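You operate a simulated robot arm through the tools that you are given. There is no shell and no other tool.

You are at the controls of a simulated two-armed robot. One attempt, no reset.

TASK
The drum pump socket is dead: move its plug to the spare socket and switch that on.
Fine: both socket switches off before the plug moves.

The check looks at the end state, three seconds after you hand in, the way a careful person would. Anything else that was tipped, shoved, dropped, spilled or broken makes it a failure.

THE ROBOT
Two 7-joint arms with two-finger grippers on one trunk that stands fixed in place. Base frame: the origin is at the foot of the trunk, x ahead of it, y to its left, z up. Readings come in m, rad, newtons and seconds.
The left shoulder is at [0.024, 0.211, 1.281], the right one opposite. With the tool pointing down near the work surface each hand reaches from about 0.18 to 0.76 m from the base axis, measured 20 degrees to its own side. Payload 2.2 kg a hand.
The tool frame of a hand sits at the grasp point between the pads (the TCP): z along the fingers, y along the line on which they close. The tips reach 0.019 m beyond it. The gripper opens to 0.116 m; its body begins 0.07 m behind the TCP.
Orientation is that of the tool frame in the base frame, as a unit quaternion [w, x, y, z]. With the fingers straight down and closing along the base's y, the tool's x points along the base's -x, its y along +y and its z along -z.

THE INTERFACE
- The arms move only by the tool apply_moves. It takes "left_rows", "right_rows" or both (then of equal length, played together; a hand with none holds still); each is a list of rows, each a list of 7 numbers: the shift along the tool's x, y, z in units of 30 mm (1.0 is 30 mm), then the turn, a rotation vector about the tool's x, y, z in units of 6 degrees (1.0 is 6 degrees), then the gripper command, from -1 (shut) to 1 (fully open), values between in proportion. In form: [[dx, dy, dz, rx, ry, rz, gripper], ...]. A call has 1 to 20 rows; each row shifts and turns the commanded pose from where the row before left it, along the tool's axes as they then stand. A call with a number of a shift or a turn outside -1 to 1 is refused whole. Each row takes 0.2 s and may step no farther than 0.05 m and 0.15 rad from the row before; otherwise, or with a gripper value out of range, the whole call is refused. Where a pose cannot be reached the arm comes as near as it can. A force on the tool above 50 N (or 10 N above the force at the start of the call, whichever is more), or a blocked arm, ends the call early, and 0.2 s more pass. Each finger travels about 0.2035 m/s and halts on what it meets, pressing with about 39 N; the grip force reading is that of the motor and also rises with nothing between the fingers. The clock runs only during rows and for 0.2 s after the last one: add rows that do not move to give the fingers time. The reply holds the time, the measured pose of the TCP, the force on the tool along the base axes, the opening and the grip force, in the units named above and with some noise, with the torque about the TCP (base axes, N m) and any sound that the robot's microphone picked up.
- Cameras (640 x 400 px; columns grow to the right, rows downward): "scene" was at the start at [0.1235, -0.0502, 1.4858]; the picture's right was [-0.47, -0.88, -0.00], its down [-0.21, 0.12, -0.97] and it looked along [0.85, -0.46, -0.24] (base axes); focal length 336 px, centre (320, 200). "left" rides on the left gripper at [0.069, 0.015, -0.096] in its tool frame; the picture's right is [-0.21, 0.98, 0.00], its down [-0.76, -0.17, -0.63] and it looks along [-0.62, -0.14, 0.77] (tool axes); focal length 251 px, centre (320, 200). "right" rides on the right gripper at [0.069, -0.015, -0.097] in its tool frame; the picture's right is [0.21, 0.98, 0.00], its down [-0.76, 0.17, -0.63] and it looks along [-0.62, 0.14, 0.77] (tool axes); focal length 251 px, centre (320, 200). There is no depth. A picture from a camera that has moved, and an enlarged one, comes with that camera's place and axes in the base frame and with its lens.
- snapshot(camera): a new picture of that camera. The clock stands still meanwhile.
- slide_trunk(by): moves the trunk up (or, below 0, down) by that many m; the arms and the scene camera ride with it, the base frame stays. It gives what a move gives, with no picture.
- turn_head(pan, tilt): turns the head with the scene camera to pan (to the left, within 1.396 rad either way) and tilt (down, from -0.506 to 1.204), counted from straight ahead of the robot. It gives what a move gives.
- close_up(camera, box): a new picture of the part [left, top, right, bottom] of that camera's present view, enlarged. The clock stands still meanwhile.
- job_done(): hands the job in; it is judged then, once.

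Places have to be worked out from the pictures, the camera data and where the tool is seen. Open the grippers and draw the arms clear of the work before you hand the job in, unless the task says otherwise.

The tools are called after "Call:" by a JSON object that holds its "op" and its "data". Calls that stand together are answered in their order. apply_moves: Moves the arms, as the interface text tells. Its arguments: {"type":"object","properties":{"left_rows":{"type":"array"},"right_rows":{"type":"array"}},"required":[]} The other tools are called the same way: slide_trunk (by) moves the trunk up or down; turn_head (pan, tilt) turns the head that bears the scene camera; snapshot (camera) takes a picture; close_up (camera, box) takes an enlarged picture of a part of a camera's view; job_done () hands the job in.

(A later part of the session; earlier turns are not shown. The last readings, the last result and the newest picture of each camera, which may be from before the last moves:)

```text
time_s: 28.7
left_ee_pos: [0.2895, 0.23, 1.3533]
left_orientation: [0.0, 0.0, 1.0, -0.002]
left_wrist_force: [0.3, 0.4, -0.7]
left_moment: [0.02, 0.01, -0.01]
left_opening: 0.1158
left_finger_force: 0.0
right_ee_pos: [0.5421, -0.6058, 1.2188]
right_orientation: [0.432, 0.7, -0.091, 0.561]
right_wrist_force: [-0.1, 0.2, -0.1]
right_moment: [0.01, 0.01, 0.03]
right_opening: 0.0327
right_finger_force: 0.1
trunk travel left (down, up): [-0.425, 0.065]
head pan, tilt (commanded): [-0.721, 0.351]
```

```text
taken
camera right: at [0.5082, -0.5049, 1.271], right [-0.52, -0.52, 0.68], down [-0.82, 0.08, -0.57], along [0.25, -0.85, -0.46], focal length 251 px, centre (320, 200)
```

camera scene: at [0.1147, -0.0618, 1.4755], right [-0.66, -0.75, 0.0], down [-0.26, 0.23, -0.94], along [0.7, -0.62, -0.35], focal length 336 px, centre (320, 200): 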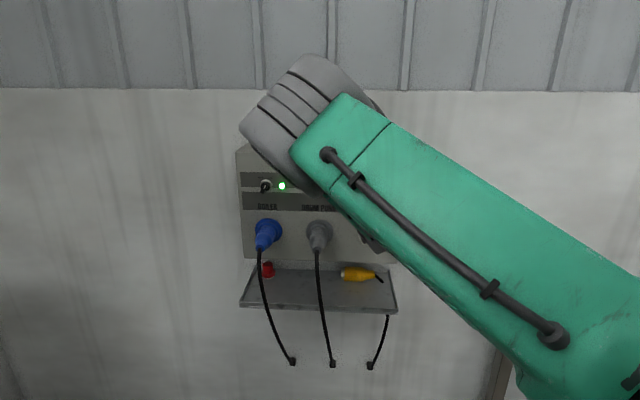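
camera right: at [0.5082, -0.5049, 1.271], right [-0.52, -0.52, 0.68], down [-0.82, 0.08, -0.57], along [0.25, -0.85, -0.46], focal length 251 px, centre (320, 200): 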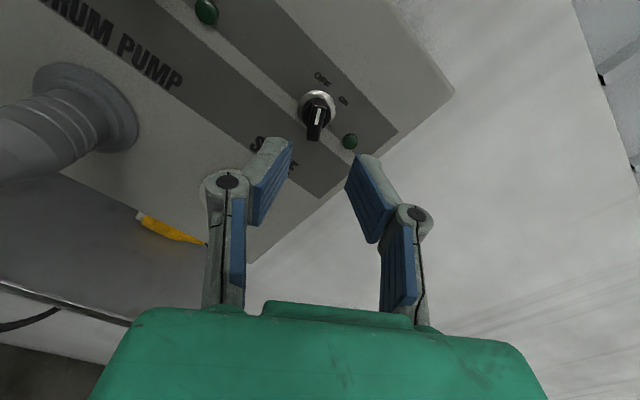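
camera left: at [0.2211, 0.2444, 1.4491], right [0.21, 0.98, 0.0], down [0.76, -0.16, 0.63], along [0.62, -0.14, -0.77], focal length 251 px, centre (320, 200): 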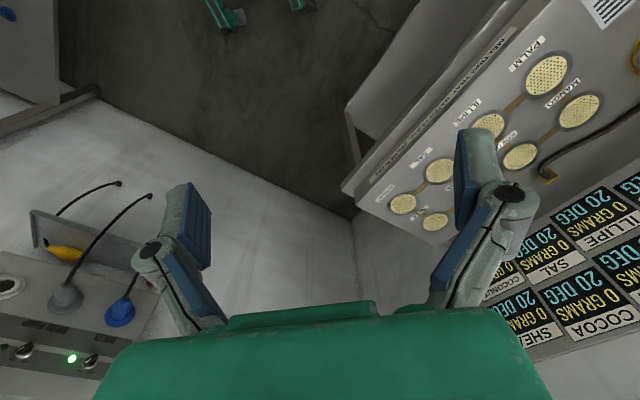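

The spare pointer stays on OFF. Now I shift 0.133 m to the left to the drum pump knob (q≈-0.088) while rolling back +60° to match its ON angle.

Call:
{"op": "apply_moves", "data": {"right_rows": [[0.22, -0.384, 0, 0, 0, 1, -0.43], [0.18, -0.405, 0, 0, 0, 1, -0.43], [0.137, -0.421, 0, 0, 0, 1, -0.43], [0.092, -0.433, 0, 0, 0, 1, -0.43], [0.046, -0.441, 0, 0, 0, 1, -0.43], [0, -0.443, 0, 0, 0, 1, -0.43], [-0.046, -0.441, 0, 0, 0, 1, -0.43], [-0.092, -0.433, 0, 0, 0, 1, -0.43], [-0.137, -0.421, 0, 0, 0, 1, -0.43], [-0.18, -0.405, 0, 0, 0, 1, -0.43], [0, 0, 0, 0, 0, 0, -0.43]]}}

Call:
{"op": "snapshot", "data": {"camera": "right"}}

Call:
{"op": "close_up", "data": {"camera": "right", "box": [240, 60, 400, 160]}}

Call:
{"op": "snapshot", "data": {"camera": "scene"}}

```text
time_s: 31.1
left_ee_pos: [0.2891, 0.2298, 1.3525]
left_orientation: [0.002, -0.001, 1.0, -0.002]
left_wrist_force: [-0.2, -0.2, 0.4]
left_moment: [0.02, -0.01, 0.0]
left_opening: 0.116
left_finger_force: 0.0
right_ee_pos: [0.6367, -0.5123, 1.2162]
right_orientation: [0.094, 0.56, -0.431, 0.701]
right_wrist_force: [-0.5, 0.2, 0.2]
right_moment: [0.03, -0.02, 0.04]
right_opening: 0.033
right_finger_force: 0.0
trunk travel left (down, up): [-0.425, 0.065]
head pan, tilt (commanded): [-0.721, 0.351]
```

```text
taken
camera right: at [0.5536, -0.4595, 1.2853], right [-0.67, -0.67, -0.3], down [-0.28, 0.61, -0.74], along [0.68, -0.41, -0.6], focal length 251 px, centre (320, 200)
```

right: 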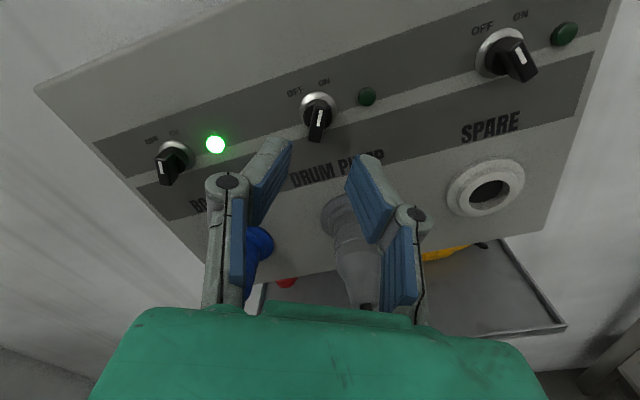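

```text
4.00 times, centred on (320, 110) of right
camera zoom: at [0.5536, -0.4595, 1.2853], right [-0.67, -0.67, -0.3], down [-0.28, 0.61, -0.74], along [0.68, -0.41, -0.6], focal length 1006 px, centre (320, 560)
```

zoom: 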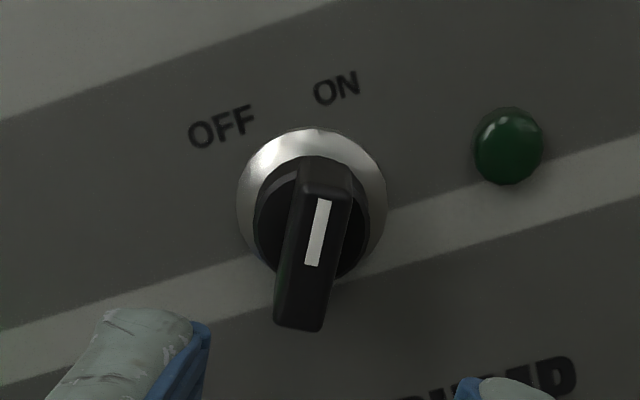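

```text
taken
camera scene: at [0.112, -0.0617, 1.4759], right [-0.66, -0.75, 0.0], down [-0.26, 0.23, -0.94], along [0.7, -0.62, -0.35], focal length 336 px, centre (320, 200)
```

scene: 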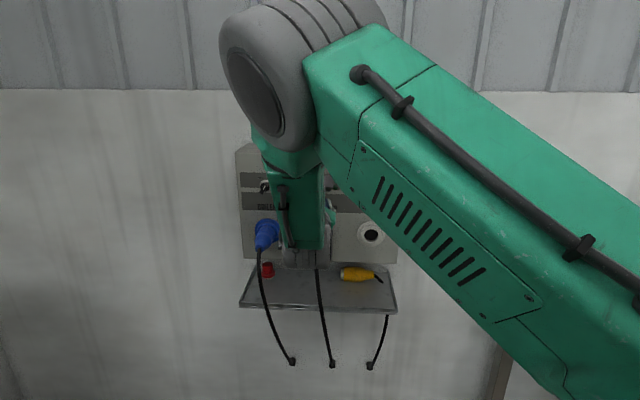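

The hand is aligned with the drum knob within ~2 mm (TCP p≈0.8125, q≈-0.088). I advance 75 mm straight in and close on the bar.

Call:
{"op": "apply_moves", "data": {"right_rows": [[0, -0.05, 0.4, 0, 0, 0, -0.43], [0, 0, 0.4, 0, 0, 0, -0.43], [0, 0, 0.4, 0, 0, 0, -0.43], [0, 0, 0.4, 0, 0, 0, -0.43], [0, 0, 0.4, 0, 0, 0, -0.43], [0, 0, 0.3, 0, 0, 0, -0.43], [0, 0, 0.2, 0, 0, 0, -0.43], [0, 0, 0, 0, 0, 0, -0.43], [0, 0, 0, 0, 0, 0, -0.6], [0, 0, 0, 0, 0, 0, -0.75], [0, 0, 0, 0, 0, 0, -1], [0, 0, 0, 0, 0, 0, -1], [0, 0, 0, 0, 0, 0, -1]]}}

Call:
{"op": "snapshot", "data": {"camera": "right"}}

```text
time_s: 33.9
left_ee_pos: [0.2899, 0.2289, 1.3531]
left_orientation: [0.0, 0.0, 1.0, -0.001]
left_wrist_force: [0.1, 0.3, 0.4]
left_moment: [0.02, 0.0, 0.0]
left_opening: 0.1159
left_finger_force: 0.1
right_ee_pos: [0.6899, -0.5643, 1.2185]
right_orientation: [0.094, 0.561, -0.43, 0.701]
right_wrist_force: [-0.9, -0.3, -0.2]
right_moment: [-0.14, -0.13, -0.15]
right_opening: 0.0112
right_finger_force: 37.9
trunk travel left (down, up): [-0.425, 0.065]
head pan, tilt (commanded): [-0.721, 0.351]
```

```text
taken
camera right: at [0.6067, -0.5119, 1.2867], right [-0.67, -0.67, -0.3], down [-0.28, 0.61, -0.74], along [0.68, -0.41, -0.6], focal length 251 px, centre (320, 200)
```

right: 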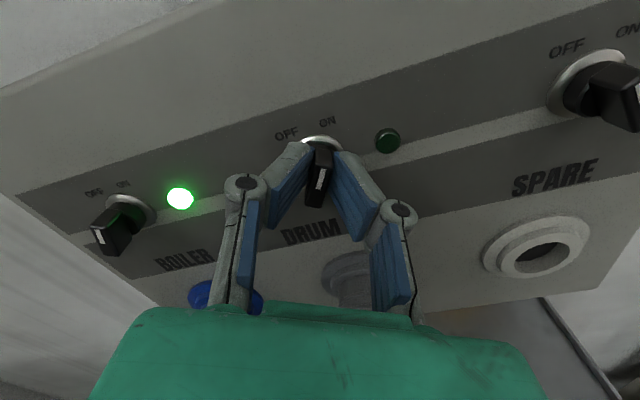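

The drum pump bar is gripped cleanly. I turn it 60° counter-clockwise to OFF.

Call:
{"op": "apply_moves", "data": {"right_rows": [[0, 0, 0, 0, 0, -1, -1], [0, 0, 0, 0, 0, -1, -1], [0, 0, 0, 0, 0, -1, -1], [0, 0, 0, 0, 0, -1, -1], [0, 0, 0, 0, 0, -1, -1], [0, 0, 0, 0, 0, -1, -1], [0, 0, 0, 0, 0, -1, -1], [0, 0, 0, 0, 0, -1, -1], [0, 0, 0, 0, 0, -1, -1], [0, 0, 0, 0, 0, -1, -1], [0, 0, 0, 0, 0, 0, -1]]}}

Call:
{"op": "snapshot", "data": {"camera": "right"}}

Call:
{"op": "snapshot", "data": {"camera": "scene"}}

```text
time_s: 36.3
left_ee_pos: [0.2901, 0.2304, 1.3531]
left_orientation: [0.0, 0.0, 1.0, -0.002]
left_wrist_force: [-0.6, -0.5, -0.7]
left_moment: [0.0, -0.02, -0.03]
left_opening: 0.1161
left_finger_force: 0.1
right_ee_pos: [0.6927, -0.5617, 1.2185]
right_orientation: [0.432, 0.7, -0.09, 0.561]
right_wrist_force: [4.7, 5.5, -3.7]
right_moment: [-0.55, -0.76, 0.67]
right_opening: 0.0113
right_finger_force: 37.7
trunk travel left (down, up): [-0.425, 0.065]
head pan, tilt (commanded): [-0.721, 0.351]
```

```text
taken
camera right: at [0.6583, -0.4601, 1.2712], right [-0.52, -0.52, 0.68], down [-0.82, 0.07, -0.57], along [0.25, -0.85, -0.46], focal length 251 px, centre (320, 200)
```

right: 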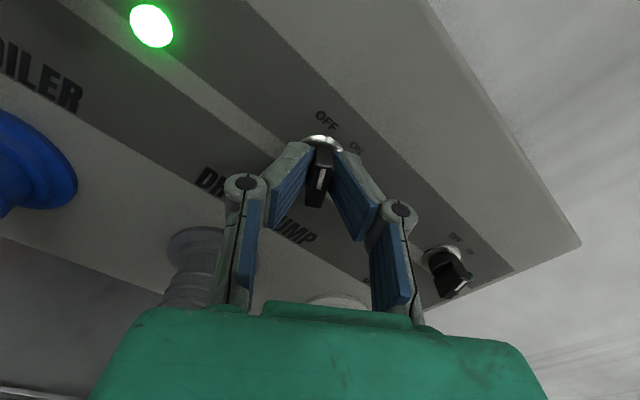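

```text
taken
camera scene: at [0.1144, -0.0592, 1.4757], right [-0.66, -0.75, 0.01], down [-0.26, 0.22, -0.94], along [0.7, -0.62, -0.35], focal length 336 px, centre (320, 200)
```

scene: 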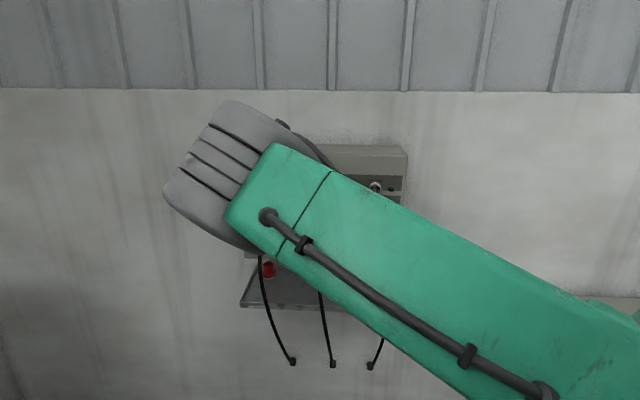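

The drum pump knob is at OFF. I release, back out 90 mm and roll to the symmetric orientation (camera on top, fingers closing horizontally) to look at the plug.

Call:
{"op": "apply_moves", "data": {"right_rows": [[0, 0, 0, 0, 0, 0, -0.6], [0, 0, 0, 0, 0, 0, -0.43], [0, 0, 0, 0, 0, 0, -0.43], [0, 0, -0.5, 0, 0, 0, -0.43], [0, 0, -0.5, 0, 0, 0, -0.43], [0, 0, -0.5, 0, 0, 0, -0.43], [0, 0, -0.5, 0, 0, 0, -0.43], [0, 0, -0.5, 0, 0, 0, -0.43], [0, 0, -0.5, 0, 0, 0, -0.43], [0, 0, 0, 0, 0, 1, -0.43], [0, 0, 0, 0, 0, 1, -0.43], [0, 0, 0, 0, 0, 1, -0.43], [0, 0, 0, 0, 0, 1, -0.43], [0, 0, 0, 0, 0, 1, -0.43], [0, 0, 0, 0, 0, 0, -0.43]]}}

Call:
{"op": "snapshot", "data": {"camera": "right"}}

Call:
{"op": "snapshot", "data": {"camera": "scene"}}

```text
time_s: 39.5
left_ee_pos: [0.2894, 0.2309, 1.3537]
left_orientation: [0.001, 0.0, 1.0, -0.002]
left_wrist_force: [-0.2, -0.4, -0.2]
left_moment: [0.04, 0.02, -0.01]
left_opening: 0.1162
left_finger_force: 0.0
right_ee_pos: [0.6273, -0.4987, 1.2197]
right_orientation: [0.271, 0.652, -0.271, 0.654]
right_wrist_force: [0.2, 0.3, 0.6]
right_moment: [0.0, 0.03, -0.01]
right_opening: 0.0331
right_finger_force: 0.1
trunk travel left (down, up): [-0.425, 0.065]
head pan, tilt (commanded): [-0.721, 0.351]
```

```text
taken
camera right: at [0.5704, -0.421, 1.2887], right [-0.69, -0.69, 0.21], down [-0.56, 0.33, -0.76], along [0.45, -0.64, -0.62], focal length 251 px, centre (320, 200)
```

right: 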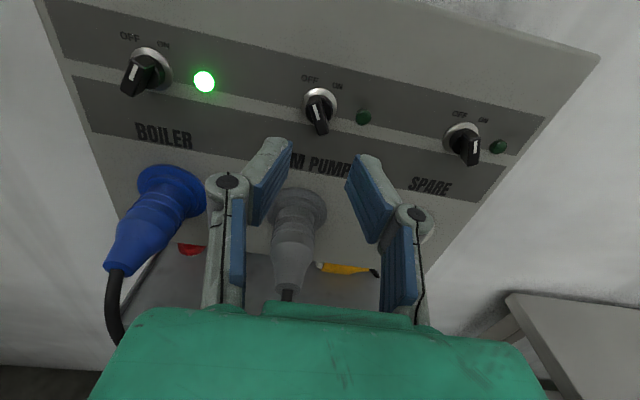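

```text
taken
camera scene: at [0.112, -0.0614, 1.4759], right [-0.66, -0.75, 0.0], down [-0.26, 0.23, -0.94], along [0.7, -0.62, -0.35], focal length 336 px, centre (320, 200)
```

scene: 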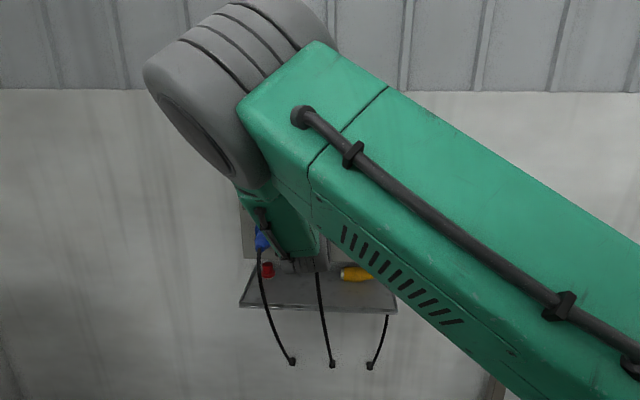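

Both knobs now read OFF. I examine the grey plug's shape (and its blue twin) from here before planning the grip.

Call:
{"op": "close_up", "data": {"camera": "right", "box": [240, 160, 400, 310]}}

Call:
{"op": "close_up", "data": {"camera": "right", "box": [80, 150, 240, 300]}}

```text
2.67 times, centred on (320, 235) of right
camera zoom: at [0.5704, -0.421, 1.2887], right [-0.69, -0.69, 0.21], down [-0.56, 0.33, -0.76], along [0.45, -0.64, -0.62], focal length 670 px, centre (320, 107)
```

zoom: 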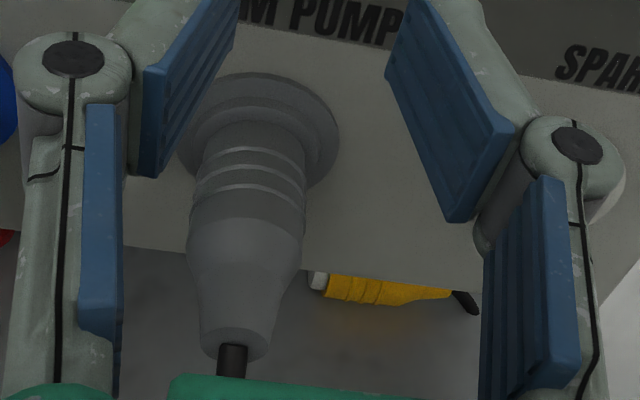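

```text
2.67 times, centred on (160, 225) of right
camera zoom: at [0.5704, -0.421, 1.2887], right [-0.69, -0.69, 0.21], down [-0.56, 0.33, -0.76], along [0.45, -0.64, -0.62], focal length 670 px, centre (747, 133)
```

zoom: 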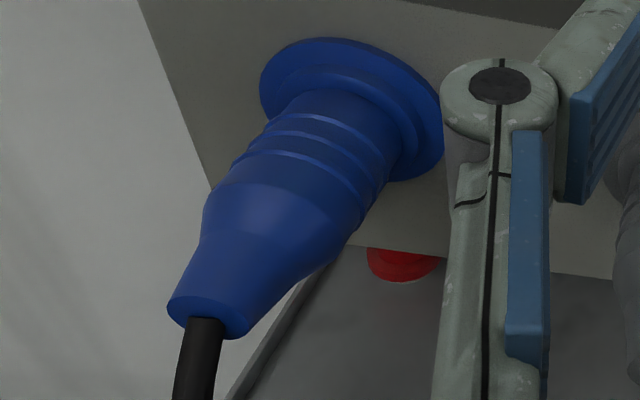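

The plug is a ridged cylinder ~42 mm wide from p≈0.858 to the socket ring, tapering to its cable end at p≈0.817, axis at q≈-0.089, z≈1.095. I'll grip it from 35° above the horizontal (keeps clear of knob and cable): pitch down now, open to 75 mm and go to a pre-grasp pose.

Call:
{"op": "apply_moves", "data": {"right_rows": [[0, 0, 0, 0, -1, 0, 0.3], [0, 0, 0, 0, -1, 0, 0.3], [0, 0, 0, 0, -1, 0, 0.3], [0, 0, 0, 0, -1, 0, 0.3], [0, 0, 0, 0, -1, 0, 0.3], [0, 0, 0, 0, -0.833, 0, 0.3], [-0.378, 0.01, 0.375, 0, 0, 0, 0.3], [-0.378, 0.01, 0.375, 0, 0, 0, 0.3], [-0.378, 0.01, 0.375, 0, 0, 0, 0.3], [-0.378, 0.01, 0.375, 0, 0, 0, 0.3], [-0.378, 0.01, 0.375, 0, 0, 0, 0.3], [0, 0, 0, 0, 0, 0, 0.3]]}}

Call:
{"op": "snapshot", "data": {"camera": "right"}}

Call:
{"op": "snapshot", "data": {"camera": "scene"}}

Call:
{"op": "snapshot", "data": {"camera": "left"}}

```text
time_s: 42.1
left_ee_pos: [0.2906, 0.2283, 1.3529]
left_orientation: [0.001, 0.0, 1.0, -0.001]
left_wrist_force: [-0.2, -0.2, 0.4]
left_moment: [-0.03, -0.01, 0.01]
left_opening: 0.116
left_finger_force: 0.0
right_ee_pos: [0.6374, -0.5123, 1.1389]
right_orientation: [0.176, 0.82, -0.338, 0.428]
right_wrist_force: [-0.2, -0.1, 0.5]
right_moment: [0.0, -0.03, -0.02]
right_opening: 0.075
right_finger_force: 0.0
trunk travel left (down, up): [-0.425, 0.065]
head pan, tilt (commanded): [-0.721, 0.351]
```

```text
taken
camera right: at [0.6198, -0.4741, 1.2532], right [-0.6, -0.78, 0.18], down [-0.79, 0.55, -0.26], along [0.1, -0.3, -0.95], focal length 251 px, centre (320, 200)
```

right: 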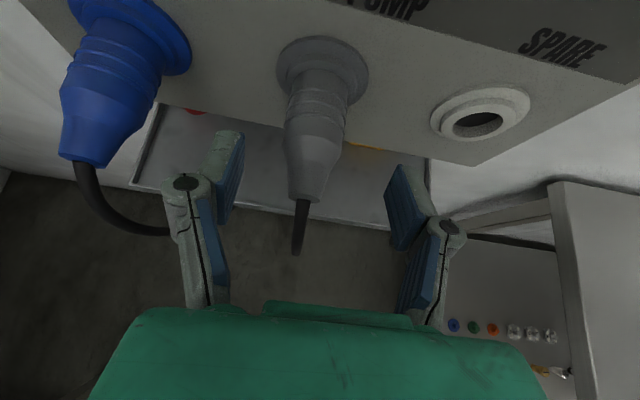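

```text
taken
camera scene: at [0.1119, -0.0624, 1.4758], right [-0.66, -0.75, 0.0], down [-0.26, 0.23, -0.94], along [0.7, -0.62, -0.35], focal length 336 px, centre (320, 200)
```

scene: 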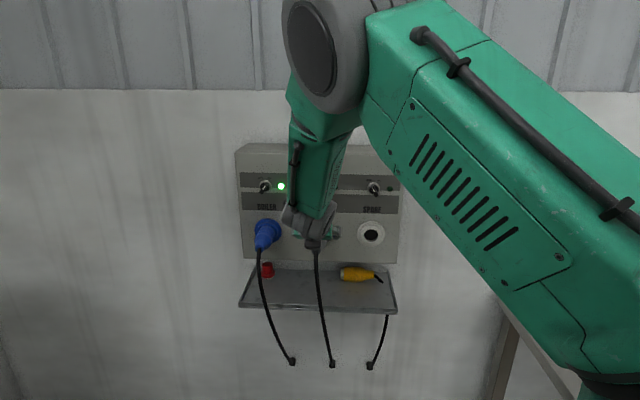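

```text
taken
camera left: at [0.2209, 0.2448, 1.4491], right [0.21, 0.98, 0.0], down [0.76, -0.16, 0.63], along [0.62, -0.14, -0.77], focal length 251 px, centre (320, 200)
```

left: 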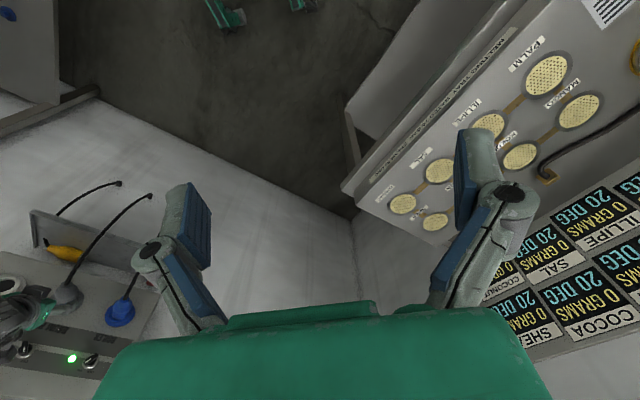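

Pre-grasp pose is right (35° pitch, TCP p≈0.813, q≈-0.0885, z≈1.139) and the fingers straddle the plug's line. I enlarge the view to check lateral centring.

Call:
{"op": "close_up", "data": {"camera": "right", "box": [220, 20, 440, 240]}}

```text
1.82 times, centred on (330, 130) of right
camera zoom: at [0.6198, -0.4741, 1.2532], right [-0.6, -0.78, 0.18], down [-0.79, 0.55, -0.26], along [0.1, -0.3, -0.95], focal length 457 px, centre (302, 327)
```

zoom: 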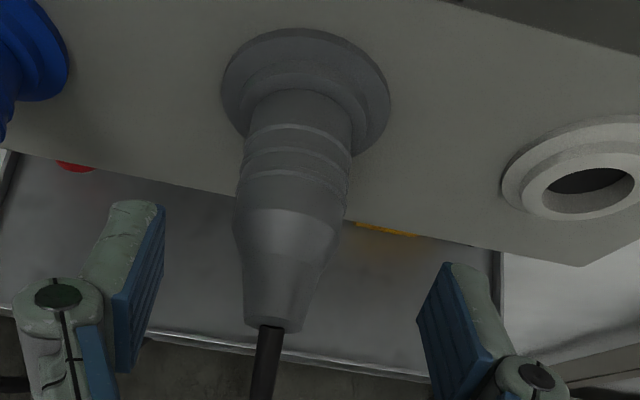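

The plug appears about 2–3 mm left of the tool axis, so I shift slightly left and advance 72 mm along the tool axis so the pads come beside the cylinder, then close.

Call:
{"op": "apply_moves", "data": {"right_rows": [[0, -0.08, 0.4, 0, 0, 0, 0.3], [0, 0, 0.4, 0, 0, 0, 0.3], [0, 0, 0.4, 0, 0, 0, 0.3], [0, 0, 0.4, 0, 0, 0, 0.3], [0, 0, 0.4, 0, 0, 0, 0.3], [0, 0, 0.4, 0, 0, 0, 0.3], [0, 0, 0, 0, 0, 0, 0.3]]}}

Call:
{"op": "snapshot", "data": {"camera": "right"}}

Call:
{"op": "snapshot", "data": {"camera": "scene"}}

```text
time_s: 43.7
left_ee_pos: [0.289, 0.2278, 1.3533]
left_orientation: [0.001, 0.0, 1.0, -0.001]
left_wrist_force: [0.0, 1.0, 0.3]
left_moment: [0.02, -0.03, 0.01]
left_opening: 0.1158
left_finger_force: 0.1
right_ee_pos: [0.6797, -0.5529, 1.0989]
right_orientation: [0.177, 0.819, -0.338, 0.427]
right_wrist_force: [0.1, -0.2, -0.7]
right_moment: [-0.05, -0.01, 0.0]
right_opening: 0.0754
right_finger_force: 0.1
trunk travel left (down, up): [-0.425, 0.065]
head pan, tilt (commanded): [-0.721, 0.351]
```

```text
taken
camera right: at [0.6632, -0.5139, 1.2116], right [-0.6, -0.78, 0.18], down [-0.79, 0.55, -0.26], along [0.1, -0.3, -0.95], focal length 251 px, centre (320, 200)
```

right: 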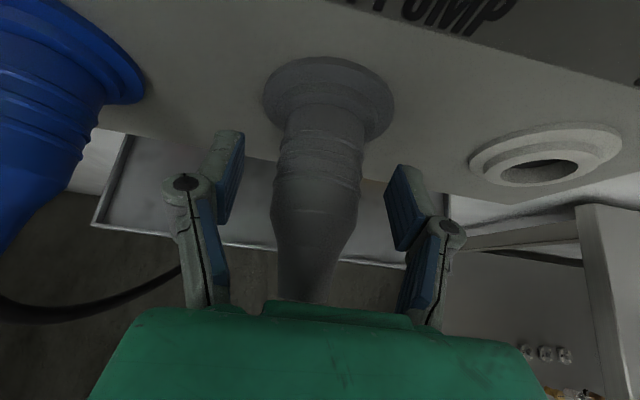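

```text
taken
camera scene: at [0.1123, -0.0628, 1.4758], right [-0.66, -0.75, 0.0], down [-0.26, 0.23, -0.94], along [0.7, -0.62, -0.35], focal length 336 px, centre (320, 200)
```

scene: 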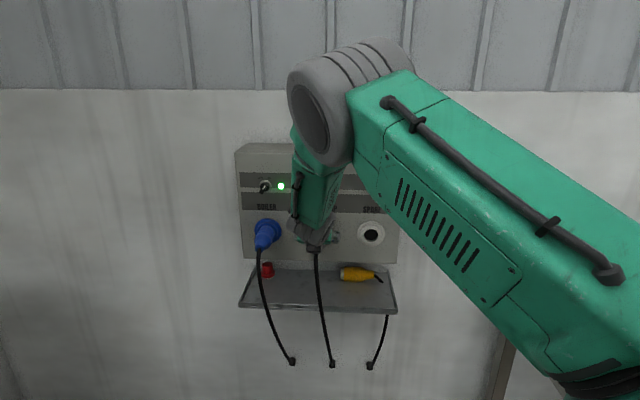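

The plug is centred between the pads. I go 4 mm deeper and close the gripper on the ridged cylinder.

Call:
{"op": "apply_moves", "data": {"right_rows": [[0, 0, 0.14, 0, 0, 0, 0.3], [0, 0, 0, 0, 0, 0, 0.1], [0, 0, 0, 0, 0, 0, -0.1], [0, 0, 0, 0, 0, 0, -0.25], [0, 0, 0, 0, 0, 0, -0.4], [0, 0, 0, 0, 0, 0, -1], [0, 0, 0, 0, 0, 0, -1], [0, 0, 0, 0, 0, 0, -1]]}}

Call:
{"op": "snapshot", "data": {"camera": "right"}}

```text
time_s: 45.5
left_ee_pos: [0.2901, 0.2292, 1.3527]
left_orientation: [0.001, 0.0, 1.0, -0.001]
left_wrist_force: [-0.3, -0.3, -0.2]
left_moment: [0.02, 0.03, 0.01]
left_opening: 0.1161
left_finger_force: 0.2
right_ee_pos: [0.6833, -0.5553, 1.0958]
right_orientation: [0.178, 0.819, -0.339, 0.427]
right_wrist_force: [-0.9, -0.3, -0.1]
right_moment: [-0.06, 0.01, 0.02]
right_opening: 0.0425
right_finger_force: 39.0
trunk travel left (down, up): [-0.425, 0.065]
head pan, tilt (commanded): [-0.721, 0.351]
```

```text
taken
camera right: at [0.6658, -0.5163, 1.2091], right [-0.6, -0.78, 0.18], down [-0.79, 0.56, -0.26], along [0.1, -0.3, -0.95], focal length 251 px, centre (320, 200)
```

right: 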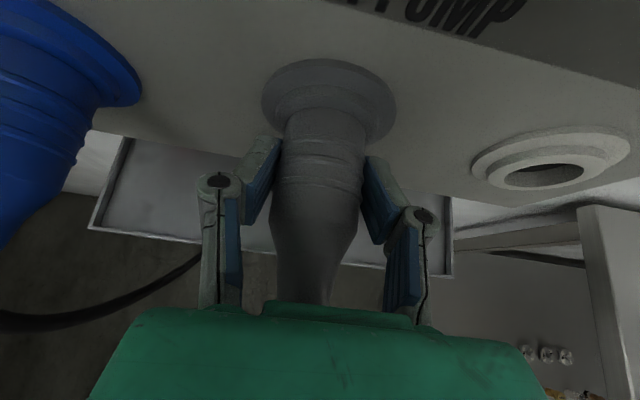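

Plug is gripped firmly (opening 42.5 mm; TCP p≈0.8755, q≈-0.090, z≈1.096 while seated). I pull straight out along the socket axis in small steps.

Call:
{"op": "apply_moves", "data": {"right_rows": [[-0.096, 0, -0.137, 0, 0, 0, -1], [-0.096, 0, -0.137, 0, 0, 0, -1], [-0.096, 0, -0.137, 0, 0, 0, -1], [-0.096, 0, -0.137, 0, 0, 0, -1], [0, 0, 0, 0, 0, 0, -1]]}}

Call:
{"op": "snapshot", "data": {"camera": "right"}}

```text
time_s: 46.7
left_ee_pos: [0.2893, 0.2273, 1.3534]
left_orientation: [0.0, 0.001, 1.0, -0.001]
left_wrist_force: [0.0, 0.0, -0.6]
left_moment: [0.01, 0.02, -0.01]
left_opening: 0.1158
left_finger_force: 0.0
right_ee_pos: [0.6687, -0.5417, 1.0951]
right_orientation: [0.177, 0.819, -0.338, 0.428]
right_wrist_force: [-0.1, 0.2, 0.5]
right_moment: [-0.01, -0.03, 0.04]
right_opening: 0.0423
right_finger_force: 39.2
trunk travel left (down, up): [-0.425, 0.065]
head pan, tilt (commanded): [-0.721, 0.351]
```

```text
taken
camera right: at [0.6515, -0.5033, 1.2083], right [-0.6, -0.78, 0.18], down [-0.79, 0.56, -0.26], along [0.1, -0.3, -0.95], focal length 251 px, centre (320, 200)
```

right: 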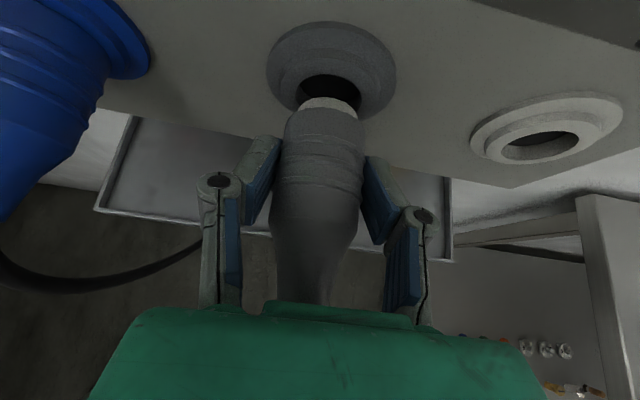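

It comes out easily; the light insert is already emerging from the hole. I pull another 40 mm to clear the socket.

Call:
{"op": "apply_moves", "data": {"right_rows": [[-0.153, 0, -0.218, 0, 0, 0, -1], [-0.153, 0, -0.218, 0, 0, 0, -1], [-0.153, 0, -0.218, 0, 0, 0, -1], [-0.153, 0, -0.218, 0, 0, 0, -1], [-0.153, 0, -0.218, 0, 0, 0, -1], [0, 0, 0, 0, 0, 0, -1]]}}

Call:
{"op": "snapshot", "data": {"camera": "right"}}

Call:
{"op": "snapshot", "data": {"camera": "scene"}}

```text
time_s: 48.1
left_ee_pos: [0.2906, 0.229, 1.3532]
left_orientation: [0.0, -0.001, 1.0, -0.001]
left_wrist_force: [0.0, -0.2, 0.1]
left_moment: [0.0, -0.01, 0.02]
left_opening: 0.1159
left_finger_force: 0.1
right_ee_pos: [0.6397, -0.5113, 1.0952]
right_orientation: [0.177, 0.82, -0.339, 0.426]
right_wrist_force: [-0.1, -0.4, -0.5]
right_moment: [-0.02, -0.01, -0.03]
right_opening: 0.0423
right_finger_force: 39.0
trunk travel left (down, up): [-0.425, 0.065]
head pan, tilt (commanded): [-0.721, 0.351]
```

```text
taken
camera right: at [0.6228, -0.4731, 1.2078], right [-0.6, -0.78, 0.18], down [-0.79, 0.56, -0.26], along [0.1, -0.3, -0.95], focal length 251 px, centre (320, 200)
```

right: 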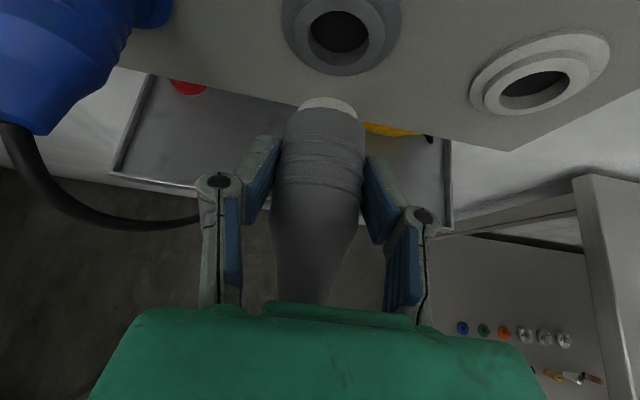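

```text
taken
camera scene: at [0.1124, -0.0626, 1.4758], right [-0.66, -0.75, 0.0], down [-0.26, 0.23, -0.94], along [0.7, -0.62, -0.35], focal length 336 px, centre (320, 200)
```

scene: 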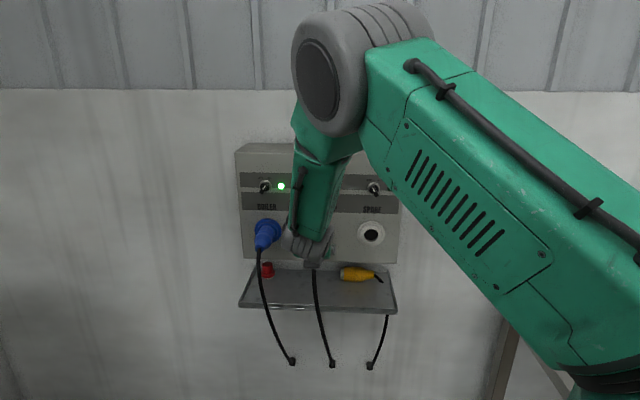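

The plug is fully out (TCP p≈0.814) and hangs straight in the grip. I record exactly where the drum hole appears in the wrist view, since the spare hole must appear at the same pixels before insertion.

Call:
{"op": "close_up", "data": {"camera": "right", "box": [240, 0, 440, 125]}}

```text
3.20 times, centred on (340, 62) of right
camera zoom: at [0.6228, -0.4731, 1.2078], right [-0.6, -0.78, 0.18], down [-0.79, 0.56, -0.26], along [0.1, -0.3, -0.95], focal length 805 px, centre (256, 640)
```

zoom: 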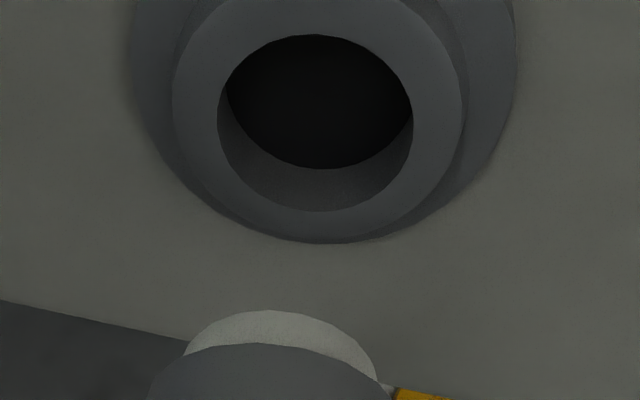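

Reference: the hole's rim spans columns 218–413, rows 34–211 in this zoom. Now I move the plug 0.1345 m to the right along the panel, at this standoff.

Call:
{"op": "apply_moves", "data": {"right_rows": [[0, 0.448, 0, 0, 0, 0, -1], [0, 0.448, 0, 0, 0, 0, -1], [0, 0.448, 0, 0, 0, 0, -1], [0, 0.448, 0, 0, 0, 0, -1], [0, 0.448, 0, 0, 0, 0, -1], [0, 0.448, 0, 0, 0, 0, -1], [0, 0.448, 0, 0, 0, 0, -1], [0, 0.448, 0, 0, 0, 0, -1], [0, 0.448, 0, 0, 0, 0, -1], [0, 0.448, 0, 0, 0, 0, -1], [0, 0, 0, 0, 0, 0, -1], [0, 0, 0, 0, 0, 0, -1]]}}

Call:
{"op": "snapshot", "data": {"camera": "right"}}

Call:
{"op": "close_up", "data": {"camera": "right", "box": [240, 0, 440, 125]}}

Call:
{"op": "snapshot", "data": {"camera": "scene"}}

```text
time_s: 50.7
left_ee_pos: [0.2906, 0.2265, 1.3542]
left_orientation: [0.0, 0.0, 1.0, -0.001]
left_wrist_force: [0.3, -0.1, -0.5]
left_moment: [-0.01, 0.04, -0.01]
left_opening: 0.1161
left_finger_force: 0.0
right_ee_pos: [0.5439, -0.6067, 1.0955]
right_orientation: [0.177, 0.819, -0.339, 0.428]
right_wrist_force: [0.7, -0.1, -0.5]
right_moment: [-0.02, -0.03, 0.01]
right_opening: 0.0424
right_finger_force: 39.1
trunk travel left (down, up): [-0.425, 0.065]
head pan, tilt (commanded): [-0.721, 0.351]
```

```text
taken
camera right: at [0.5277, -0.5684, 1.2081], right [-0.6, -0.78, 0.18], down [-0.79, 0.56, -0.26], along [0.1, -0.29, -0.95], focal length 251 px, centre (320, 200)
```

right: 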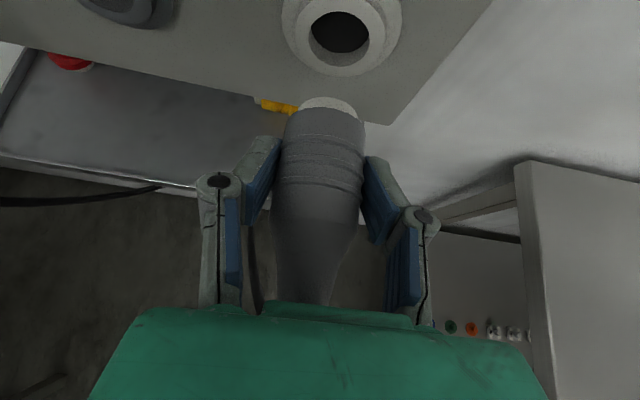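

```text
3.20 times, centred on (340, 62) of right
camera zoom: at [0.5277, -0.5684, 1.2081], right [-0.6, -0.78, 0.18], down [-0.79, 0.56, -0.26], along [0.1, -0.29, -0.95], focal length 805 px, centre (256, 640)
```

zoom: 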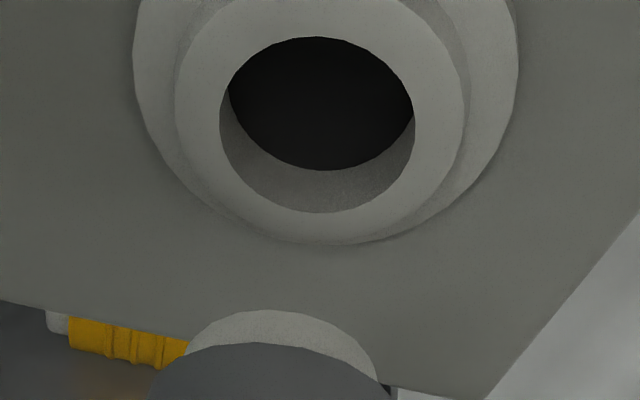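

```text
taken
camera scene: at [0.1118, -0.064, 1.4757], right [-0.66, -0.75, 0.0], down [-0.26, 0.23, -0.94], along [0.7, -0.62, -0.35], focal length 336 px, centre (320, 200)
```

scene: 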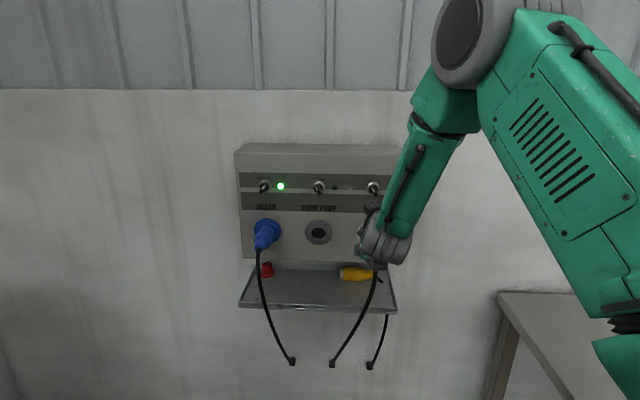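

The spare hole appears within 2 zoom-pixels (~0.5 mm) of the reference. I push the plug straight in, first 40 mm.

Call:
{"op": "apply_moves", "data": {"right_rows": [[0.153, 0.017, 0.218, 0, 0, 0, -1], [0.153, 0, 0.218, 0, 0, 0, -1], [0.153, 0, 0.218, 0, 0, 0, -1], [0.153, 0, 0.218, 0, 0, 0, -1], [0.153, 0, 0.218, 0, 0, 0, -1], [0, 0, 0, 0, 0, 0, -1]]}}

Call:
{"op": "snapshot", "data": {"camera": "right"}}

```text
time_s: 52.1
left_ee_pos: [0.2895, 0.2268, 1.3543]
left_orientation: [0.0, 0.0, 1.0, -0.001]
left_wrist_force: [0.0, 0.5, 0.0]
left_moment: [-0.03, 0.0, 0.0]
left_opening: 0.1157
left_finger_force: 0.1
right_ee_pos: [0.5727, -0.6367, 1.0962]
right_orientation: [0.176, 0.82, -0.339, 0.427]
right_wrist_force: [-0.1, -1.0, -0.1]
right_moment: [-0.02, 0.01, 0.01]
right_opening: 0.0424
right_finger_force: 39.0
trunk travel left (down, up): [-0.425, 0.065]
head pan, tilt (commanded): [-0.721, 0.351]
```

```text
taken
camera right: at [0.5554, -0.5983, 1.2087], right [-0.6, -0.78, 0.18], down [-0.79, 0.56, -0.26], along [0.1, -0.29, -0.95], focal length 251 px, centre (320, 200)
```

right: 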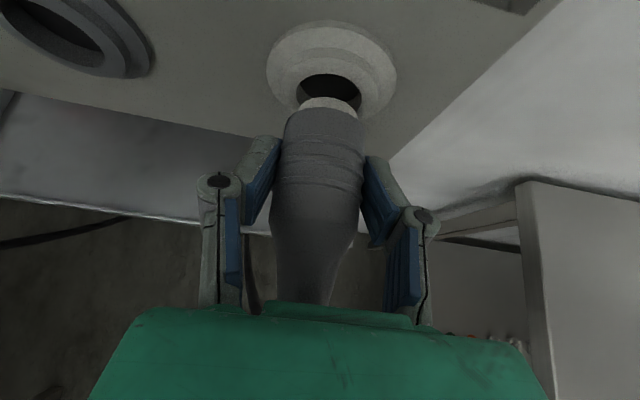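

The insert is entering the hole just as it left the other one (p≈0.855, no forces). I push the last 21 mm to the seated depth p≈0.876.

Call:
{"op": "apply_moves", "data": {"right_rows": [[0.096, 0, 0.137, 0, 0, 0, -1], [0.096, 0, 0.137, 0, 0, 0, -1], [0.096, 0, 0.137, 0, 0, 0, -1], [0.096, 0, 0.137, 0, 0, 0, -1], [0.02, 0, 0.028, 0, 0, 0, -1], [0, 0, 0, 0, 0, 0, -1]]}}

Call:
{"op": "snapshot", "data": {"camera": "right"}}

Call:
{"op": "snapshot", "data": {"camera": "scene"}}

```text
time_s: 53.5
left_ee_pos: [0.2886, 0.2293, 1.354]
left_orientation: [0.0, 0.0, 1.0, -0.002]
left_wrist_force: [-0.8, -0.3, -1.4]
left_moment: [0.02, 0.02, 0.03]
left_opening: 0.116
left_finger_force: 0.1
right_ee_pos: [0.586, -0.649, 1.0951]
right_orientation: [0.177, 0.82, -0.339, 0.426]
right_wrist_force: [-10.0, 6.6, -3.3]
right_moment: [0.16, 0.16, -0.08]
right_opening: 0.0423
right_finger_force: 39.1
trunk travel left (down, up): [-0.425, 0.065]
head pan, tilt (commanded): [-0.721, 0.351]
```

```text
taken
camera right: at [0.5688, -0.6114, 1.2087], right [-0.6, -0.78, 0.18], down [-0.79, 0.56, -0.26], along [0.1, -0.29, -0.95], focal length 251 px, centre (320, 200)
```

right: 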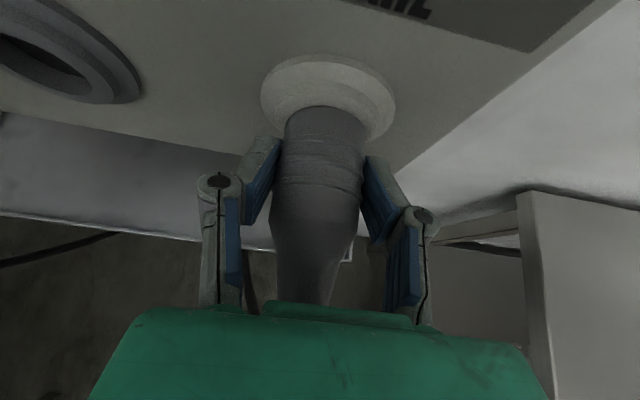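

```text
taken
camera scene: at [0.1098, -0.0621, 1.4759], right [-0.66, -0.75, 0.0], down [-0.26, 0.23, -0.94], along [0.7, -0.62, -0.34], focal length 336 px, centre (320, 200)
```

scene: 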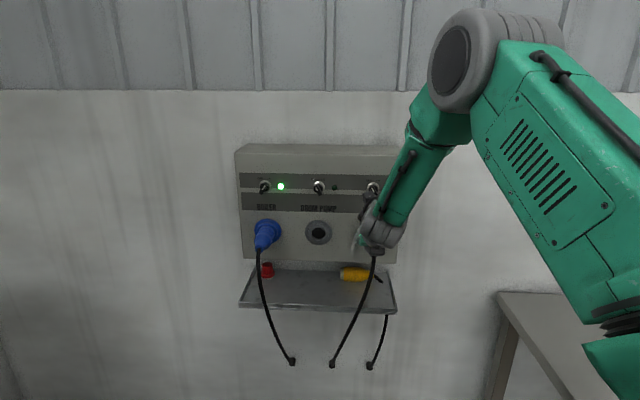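

Resistance of ~12 N has begun at p≈0.873, about 2 mm short of the seated depth seen before. I push a little further with small steps, watching the force.

Call:
{"op": "apply_moves", "data": {"right_rows": [[0.038, 0, 0.055, 0, 0, 0, -1], [0.038, 0, 0.055, 0, 0, 0, -1], [0, 0, 0, 0, 0, 0, -1], [0, 0, 0, 0, 0, 0, -1]]}}

Call:
{"op": "close_up", "data": {"camera": "right", "box": [240, 40, 420, 220]}}

```text
time_s: 54.5
left_ee_pos: [0.2881, 0.2302, 1.3534]
left_orientation: [0.001, 0.0, 1.0, -0.002]
left_wrist_force: [-0.7, -0.7, 0.2]
left_moment: [-0.01, 0.0, 0.0]
left_opening: 0.1162
left_finger_force: 0.1
right_ee_pos: [0.5874, -0.6511, 1.0965]
right_orientation: [0.176, 0.82, -0.339, 0.426]
right_wrist_force: [-20.7, 11.8, -8.0]
right_moment: [0.25, 0.18, -0.17]
right_opening: 0.0423
right_finger_force: 38.9
trunk travel left (down, up): [-0.425, 0.065]
head pan, tilt (commanded): [-0.721, 0.351]
```

```text
2.22 times, centred on (330, 130) of right
camera zoom: at [0.5705, -0.6128, 1.2089], right [-0.6, -0.78, 0.18], down [-0.79, 0.56, -0.26], along [0.1, -0.29, -0.95], focal length 559 px, centre (298, 356)
```

zoom: 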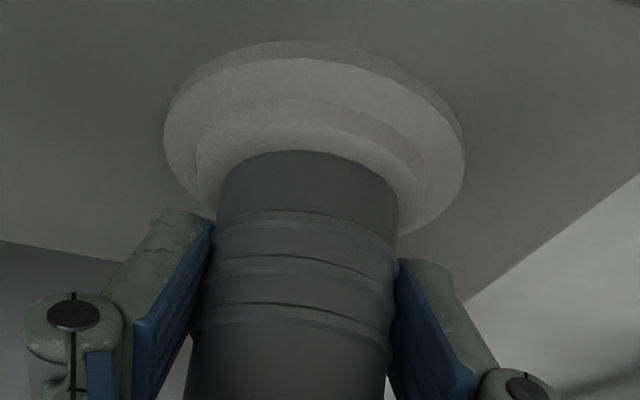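

Measured depth p≈0.8757 equals the seated depth in the old socket, with 25 N reaction. I take a full picture to compare the flange's place with the seated picture of the drum socket.

Call:
{"op": "snapshot", "data": {"camera": "right"}}

```text
taken
camera right: at [0.5705, -0.6128, 1.2089], right [-0.6, -0.78, 0.18], down [-0.79, 0.56, -0.26], along [0.1, -0.29, -0.95], focal length 251 px, centre (320, 200)
```

right: 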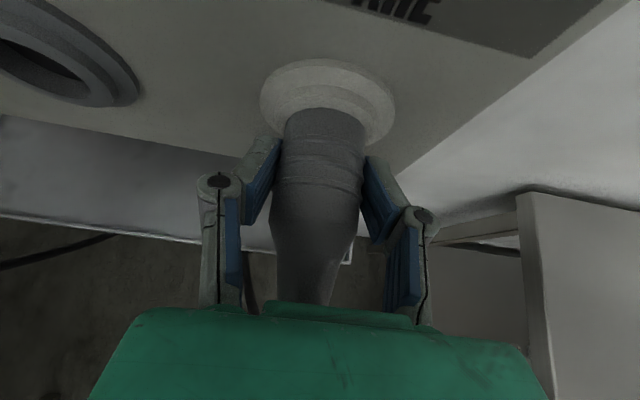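

It matches the seated picture. I give one more 2 mm nudge, then take the preload off before letting go.

Call:
{"op": "apply_moves", "data": {"right_rows": [[0.038, 0, 0.055, 0, 0, 0, -1], [0, 0, 0, 0, 0, 0, -1], [0, 0, 0, 0, 0, 0, -1]]}}

```text
time_s: 55.3
left_ee_pos: [0.2875, 0.2312, 1.3527]
left_orientation: [0.001, 0.001, 1.0, -0.001]
left_wrist_force: [-0.2, -0.6, 0.1]
left_moment: [0.03, 0.02, 0.0]
left_opening: 0.116
left_finger_force: 0.1
right_ee_pos: [0.5876, -0.6518, 1.0967]
right_orientation: [0.178, 0.819, -0.34, 0.426]
right_wrist_force: [-24.5, 13.8, -7.2]
right_moment: [0.28, 0.36, -0.17]
right_opening: 0.0423
right_finger_force: 39.2
trunk travel left (down, up): [-0.425, 0.065]
head pan, tilt (commanded): [-0.721, 0.351]
```

Depth does not change any more (p≈0.876, ~29 N): it is seated against the stop. I relax the push by 5 mm of command, open the fingers, and retreat along the tool axis.

Call:
{"op": "apply_moves", "data": {"right_rows": [[-0.05, 0, -0.07, 0, 0, 0, -1], [-0.046, 0, -0.067, 0, 0, 0, -1], [0, 0, 0, 0, 0, 0, -1], [0, 0, 0, 0, 0, 0, -0.1], [0, 0, 0, 0, 0, 0, 0.1], [0, 0, 0, 0, 0, 0, 0.3], [0, 0, 0, 0, 0, 0, 0.3]]}}

Call:
{"op": "snapshot", "data": {"camera": "right"}}

```text
time_s: 56.9
left_ee_pos: [0.2892, 0.2272, 1.3522]
left_orientation: [0.0, 0.0, 1.0, 0.0]
left_wrist_force: [-0.1, -0.7, -0.1]
left_moment: [0.0, 0.0, 0.0]
left_opening: 0.1156
left_finger_force: 0.0
right_ee_pos: [0.5872, -0.6522, 1.0949]
right_orientation: [0.177, 0.819, -0.339, 0.427]
right_wrist_force: [0.4, -0.7, -0.5]
right_moment: [0.0, 0.04, 0.01]
right_opening: 0.0752
right_finger_force: 0.1
trunk travel left (down, up): [-0.425, 0.065]
head pan, tilt (commanded): [-0.721, 0.351]
```

```text
taken
camera right: at [0.5707, -0.6136, 1.2086], right [-0.6, -0.78, 0.18], down [-0.79, 0.56, -0.26], along [0.1, -0.29, -0.95], focal length 251 px, centre (320, 200)
```

right: 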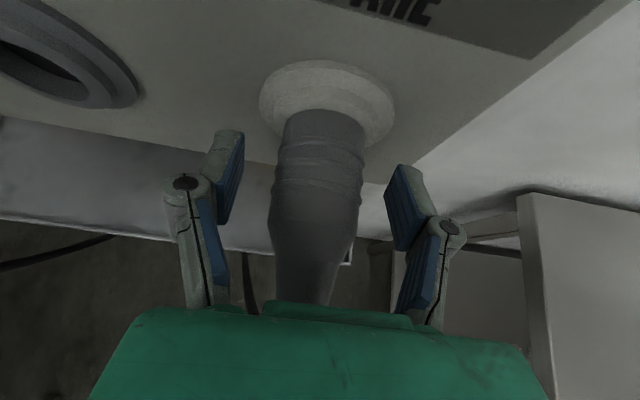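

The plug stays in place. I retreat 90 mm along the tool axis and check.

Call:
{"op": "apply_moves", "data": {"right_rows": [[0, 0, -0.5, 0, 0, 0, 0.3], [0, 0, -0.5, 0, 0, 0, 0.3], [0, 0, -0.5, 0, 0, 0, 0.3], [0, 0, -0.5, 0, 0, 0, 0.3], [0, 0, -0.5, 0, 0, 0, 0.3], [0, 0, -0.5, 0, 0, 0, 0.3], [0, 0, 0, 0, 0, 0, 0.3]]}}

Call:
{"op": "snapshot", "data": {"camera": "right"}}

Call:
{"op": "snapshot", "data": {"camera": "scene"}}

```text
time_s: 58.5
left_ee_pos: [0.291, 0.2294, 1.3544]
left_orientation: [0.0, 0.0, 1.0, 0.0]
left_wrist_force: [-0.1, 0.7, -0.3]
left_moment: [-0.04, 0.01, 0.02]
left_opening: 0.1162
left_finger_force: 0.2
right_ee_pos: [0.5363, -0.5981, 1.1469]
right_orientation: [0.178, 0.819, -0.339, 0.427]
right_wrist_force: [-0.8, 0.1, -0.5]
right_moment: [-0.01, -0.02, 0.03]
right_opening: 0.0755
right_finger_force: 0.0
trunk travel left (down, up): [-0.425, 0.065]
head pan, tilt (commanded): [-0.721, 0.351]
```

```text
taken
camera right: at [0.5186, -0.5607, 1.2607], right [-0.6, -0.78, 0.18], down [-0.79, 0.56, -0.26], along [0.1, -0.3, -0.95], focal length 251 px, centre (320, 200)
```

right: 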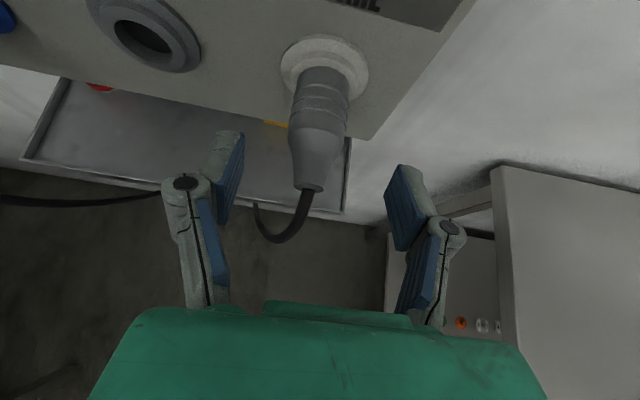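

```text
taken
camera scene: at [0.1114, -0.0634, 1.4758], right [-0.66, -0.75, 0.0], down [-0.26, 0.23, -0.94], along [0.7, -0.62, -0.35], focal length 336 px, centre (320, 200)
```

scene: 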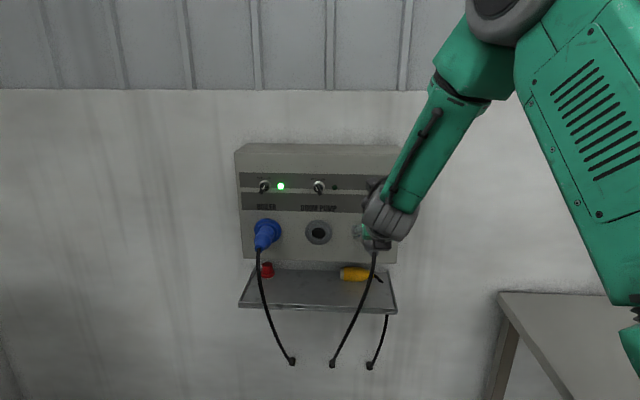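

The plug sits straight in the spare socket and its cable hangs freely. Now I rise to the knob height, pitch back to horizontal, and roll to -210° to match the spare knob's OFF angle.

Call:
{"op": "apply_moves", "data": {"right_rows": [[0.481, 0.012, -0.337, 0, 0, 0, 0.0], [0.481, 0.012, -0.337, 0, 0, 0, -0.2], [0.481, 0.012, -0.337, 0, 0, 0, -0.43], [0.481, 0.012, -0.337, 0, 0, 0, -0.43], [0, 0, 0, 0, 1, 0, -0.43], [0, 0, 0, 0, 1, 0, -0.43], [0, 0, 0, 0, 1, 0, -0.43], [0, 0, 0, 0, 1, 0, -0.43], [0, 0, 0, 0, 1, 0, -0.43], [0, 0, 0, 0, 0.833, 0, -0.43], [0, 0, 0, 0, 0, -1, -0.43], [0, 0, 0, 0, 0, -1, -0.43], [0, 0, 0, 0, 0, -1, -0.43], [0, 0, 0, 0, 0, -1, -0.43], [0, 0, 0, 0, 0, -1, -0.43], [0, 0, 0, 0, 0, 0, -0.43]]}}

Call:
{"op": "snapshot", "data": {"camera": "right"}}

Call:
{"op": "close_up", "data": {"camera": "right", "box": [240, 60, 400, 160]}}

```text
time_s: 61.9
left_ee_pos: [0.2899, 0.229, 1.3533]
left_orientation: [0.0, 0.0, 1.0, -0.001]
left_wrist_force: [0.4, 0.0, 0.5]
left_moment: [0.0, 0.02, 0.0]
left_opening: 0.1159
left_finger_force: 0.0
right_ee_pos: [0.5335, -0.5985, 1.2176]
right_orientation: [0.43, 0.701, -0.091, 0.561]
right_wrist_force: [0.0, 0.4, 0.3]
right_moment: [-0.04, 0.02, 0.02]
right_opening: 0.0333
right_finger_force: 0.1
trunk travel left (down, up): [-0.425, 0.065]
head pan, tilt (commanded): [-0.721, 0.351]
```

```text
taken
camera right: at [0.4998, -0.4973, 1.2706], right [-0.52, -0.52, 0.68], down [-0.82, 0.08, -0.57], along [0.25, -0.85, -0.46], focal length 251 px, centre (320, 200)
```

right: 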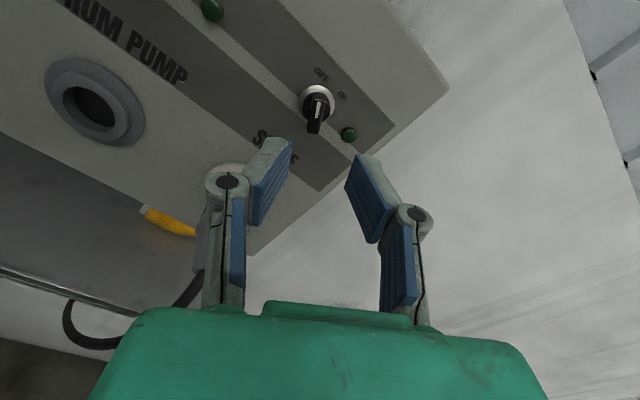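

```text
4.00 times, centred on (320, 110) of right
camera zoom: at [0.4998, -0.4973, 1.2706], right [-0.52, -0.52, 0.68], down [-0.82, 0.08, -0.57], along [0.25, -0.85, -0.46], focal length 1006 px, centre (320, 560)
```

zoom: 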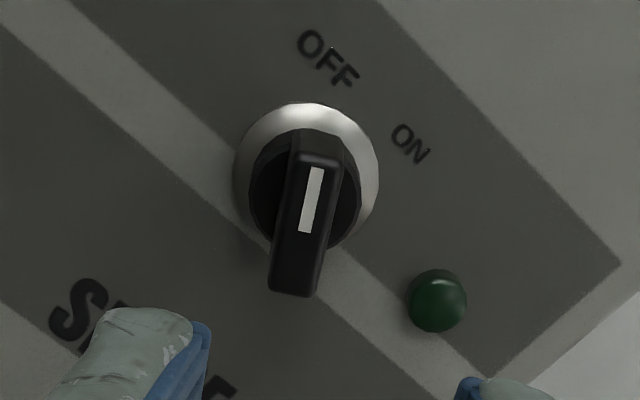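

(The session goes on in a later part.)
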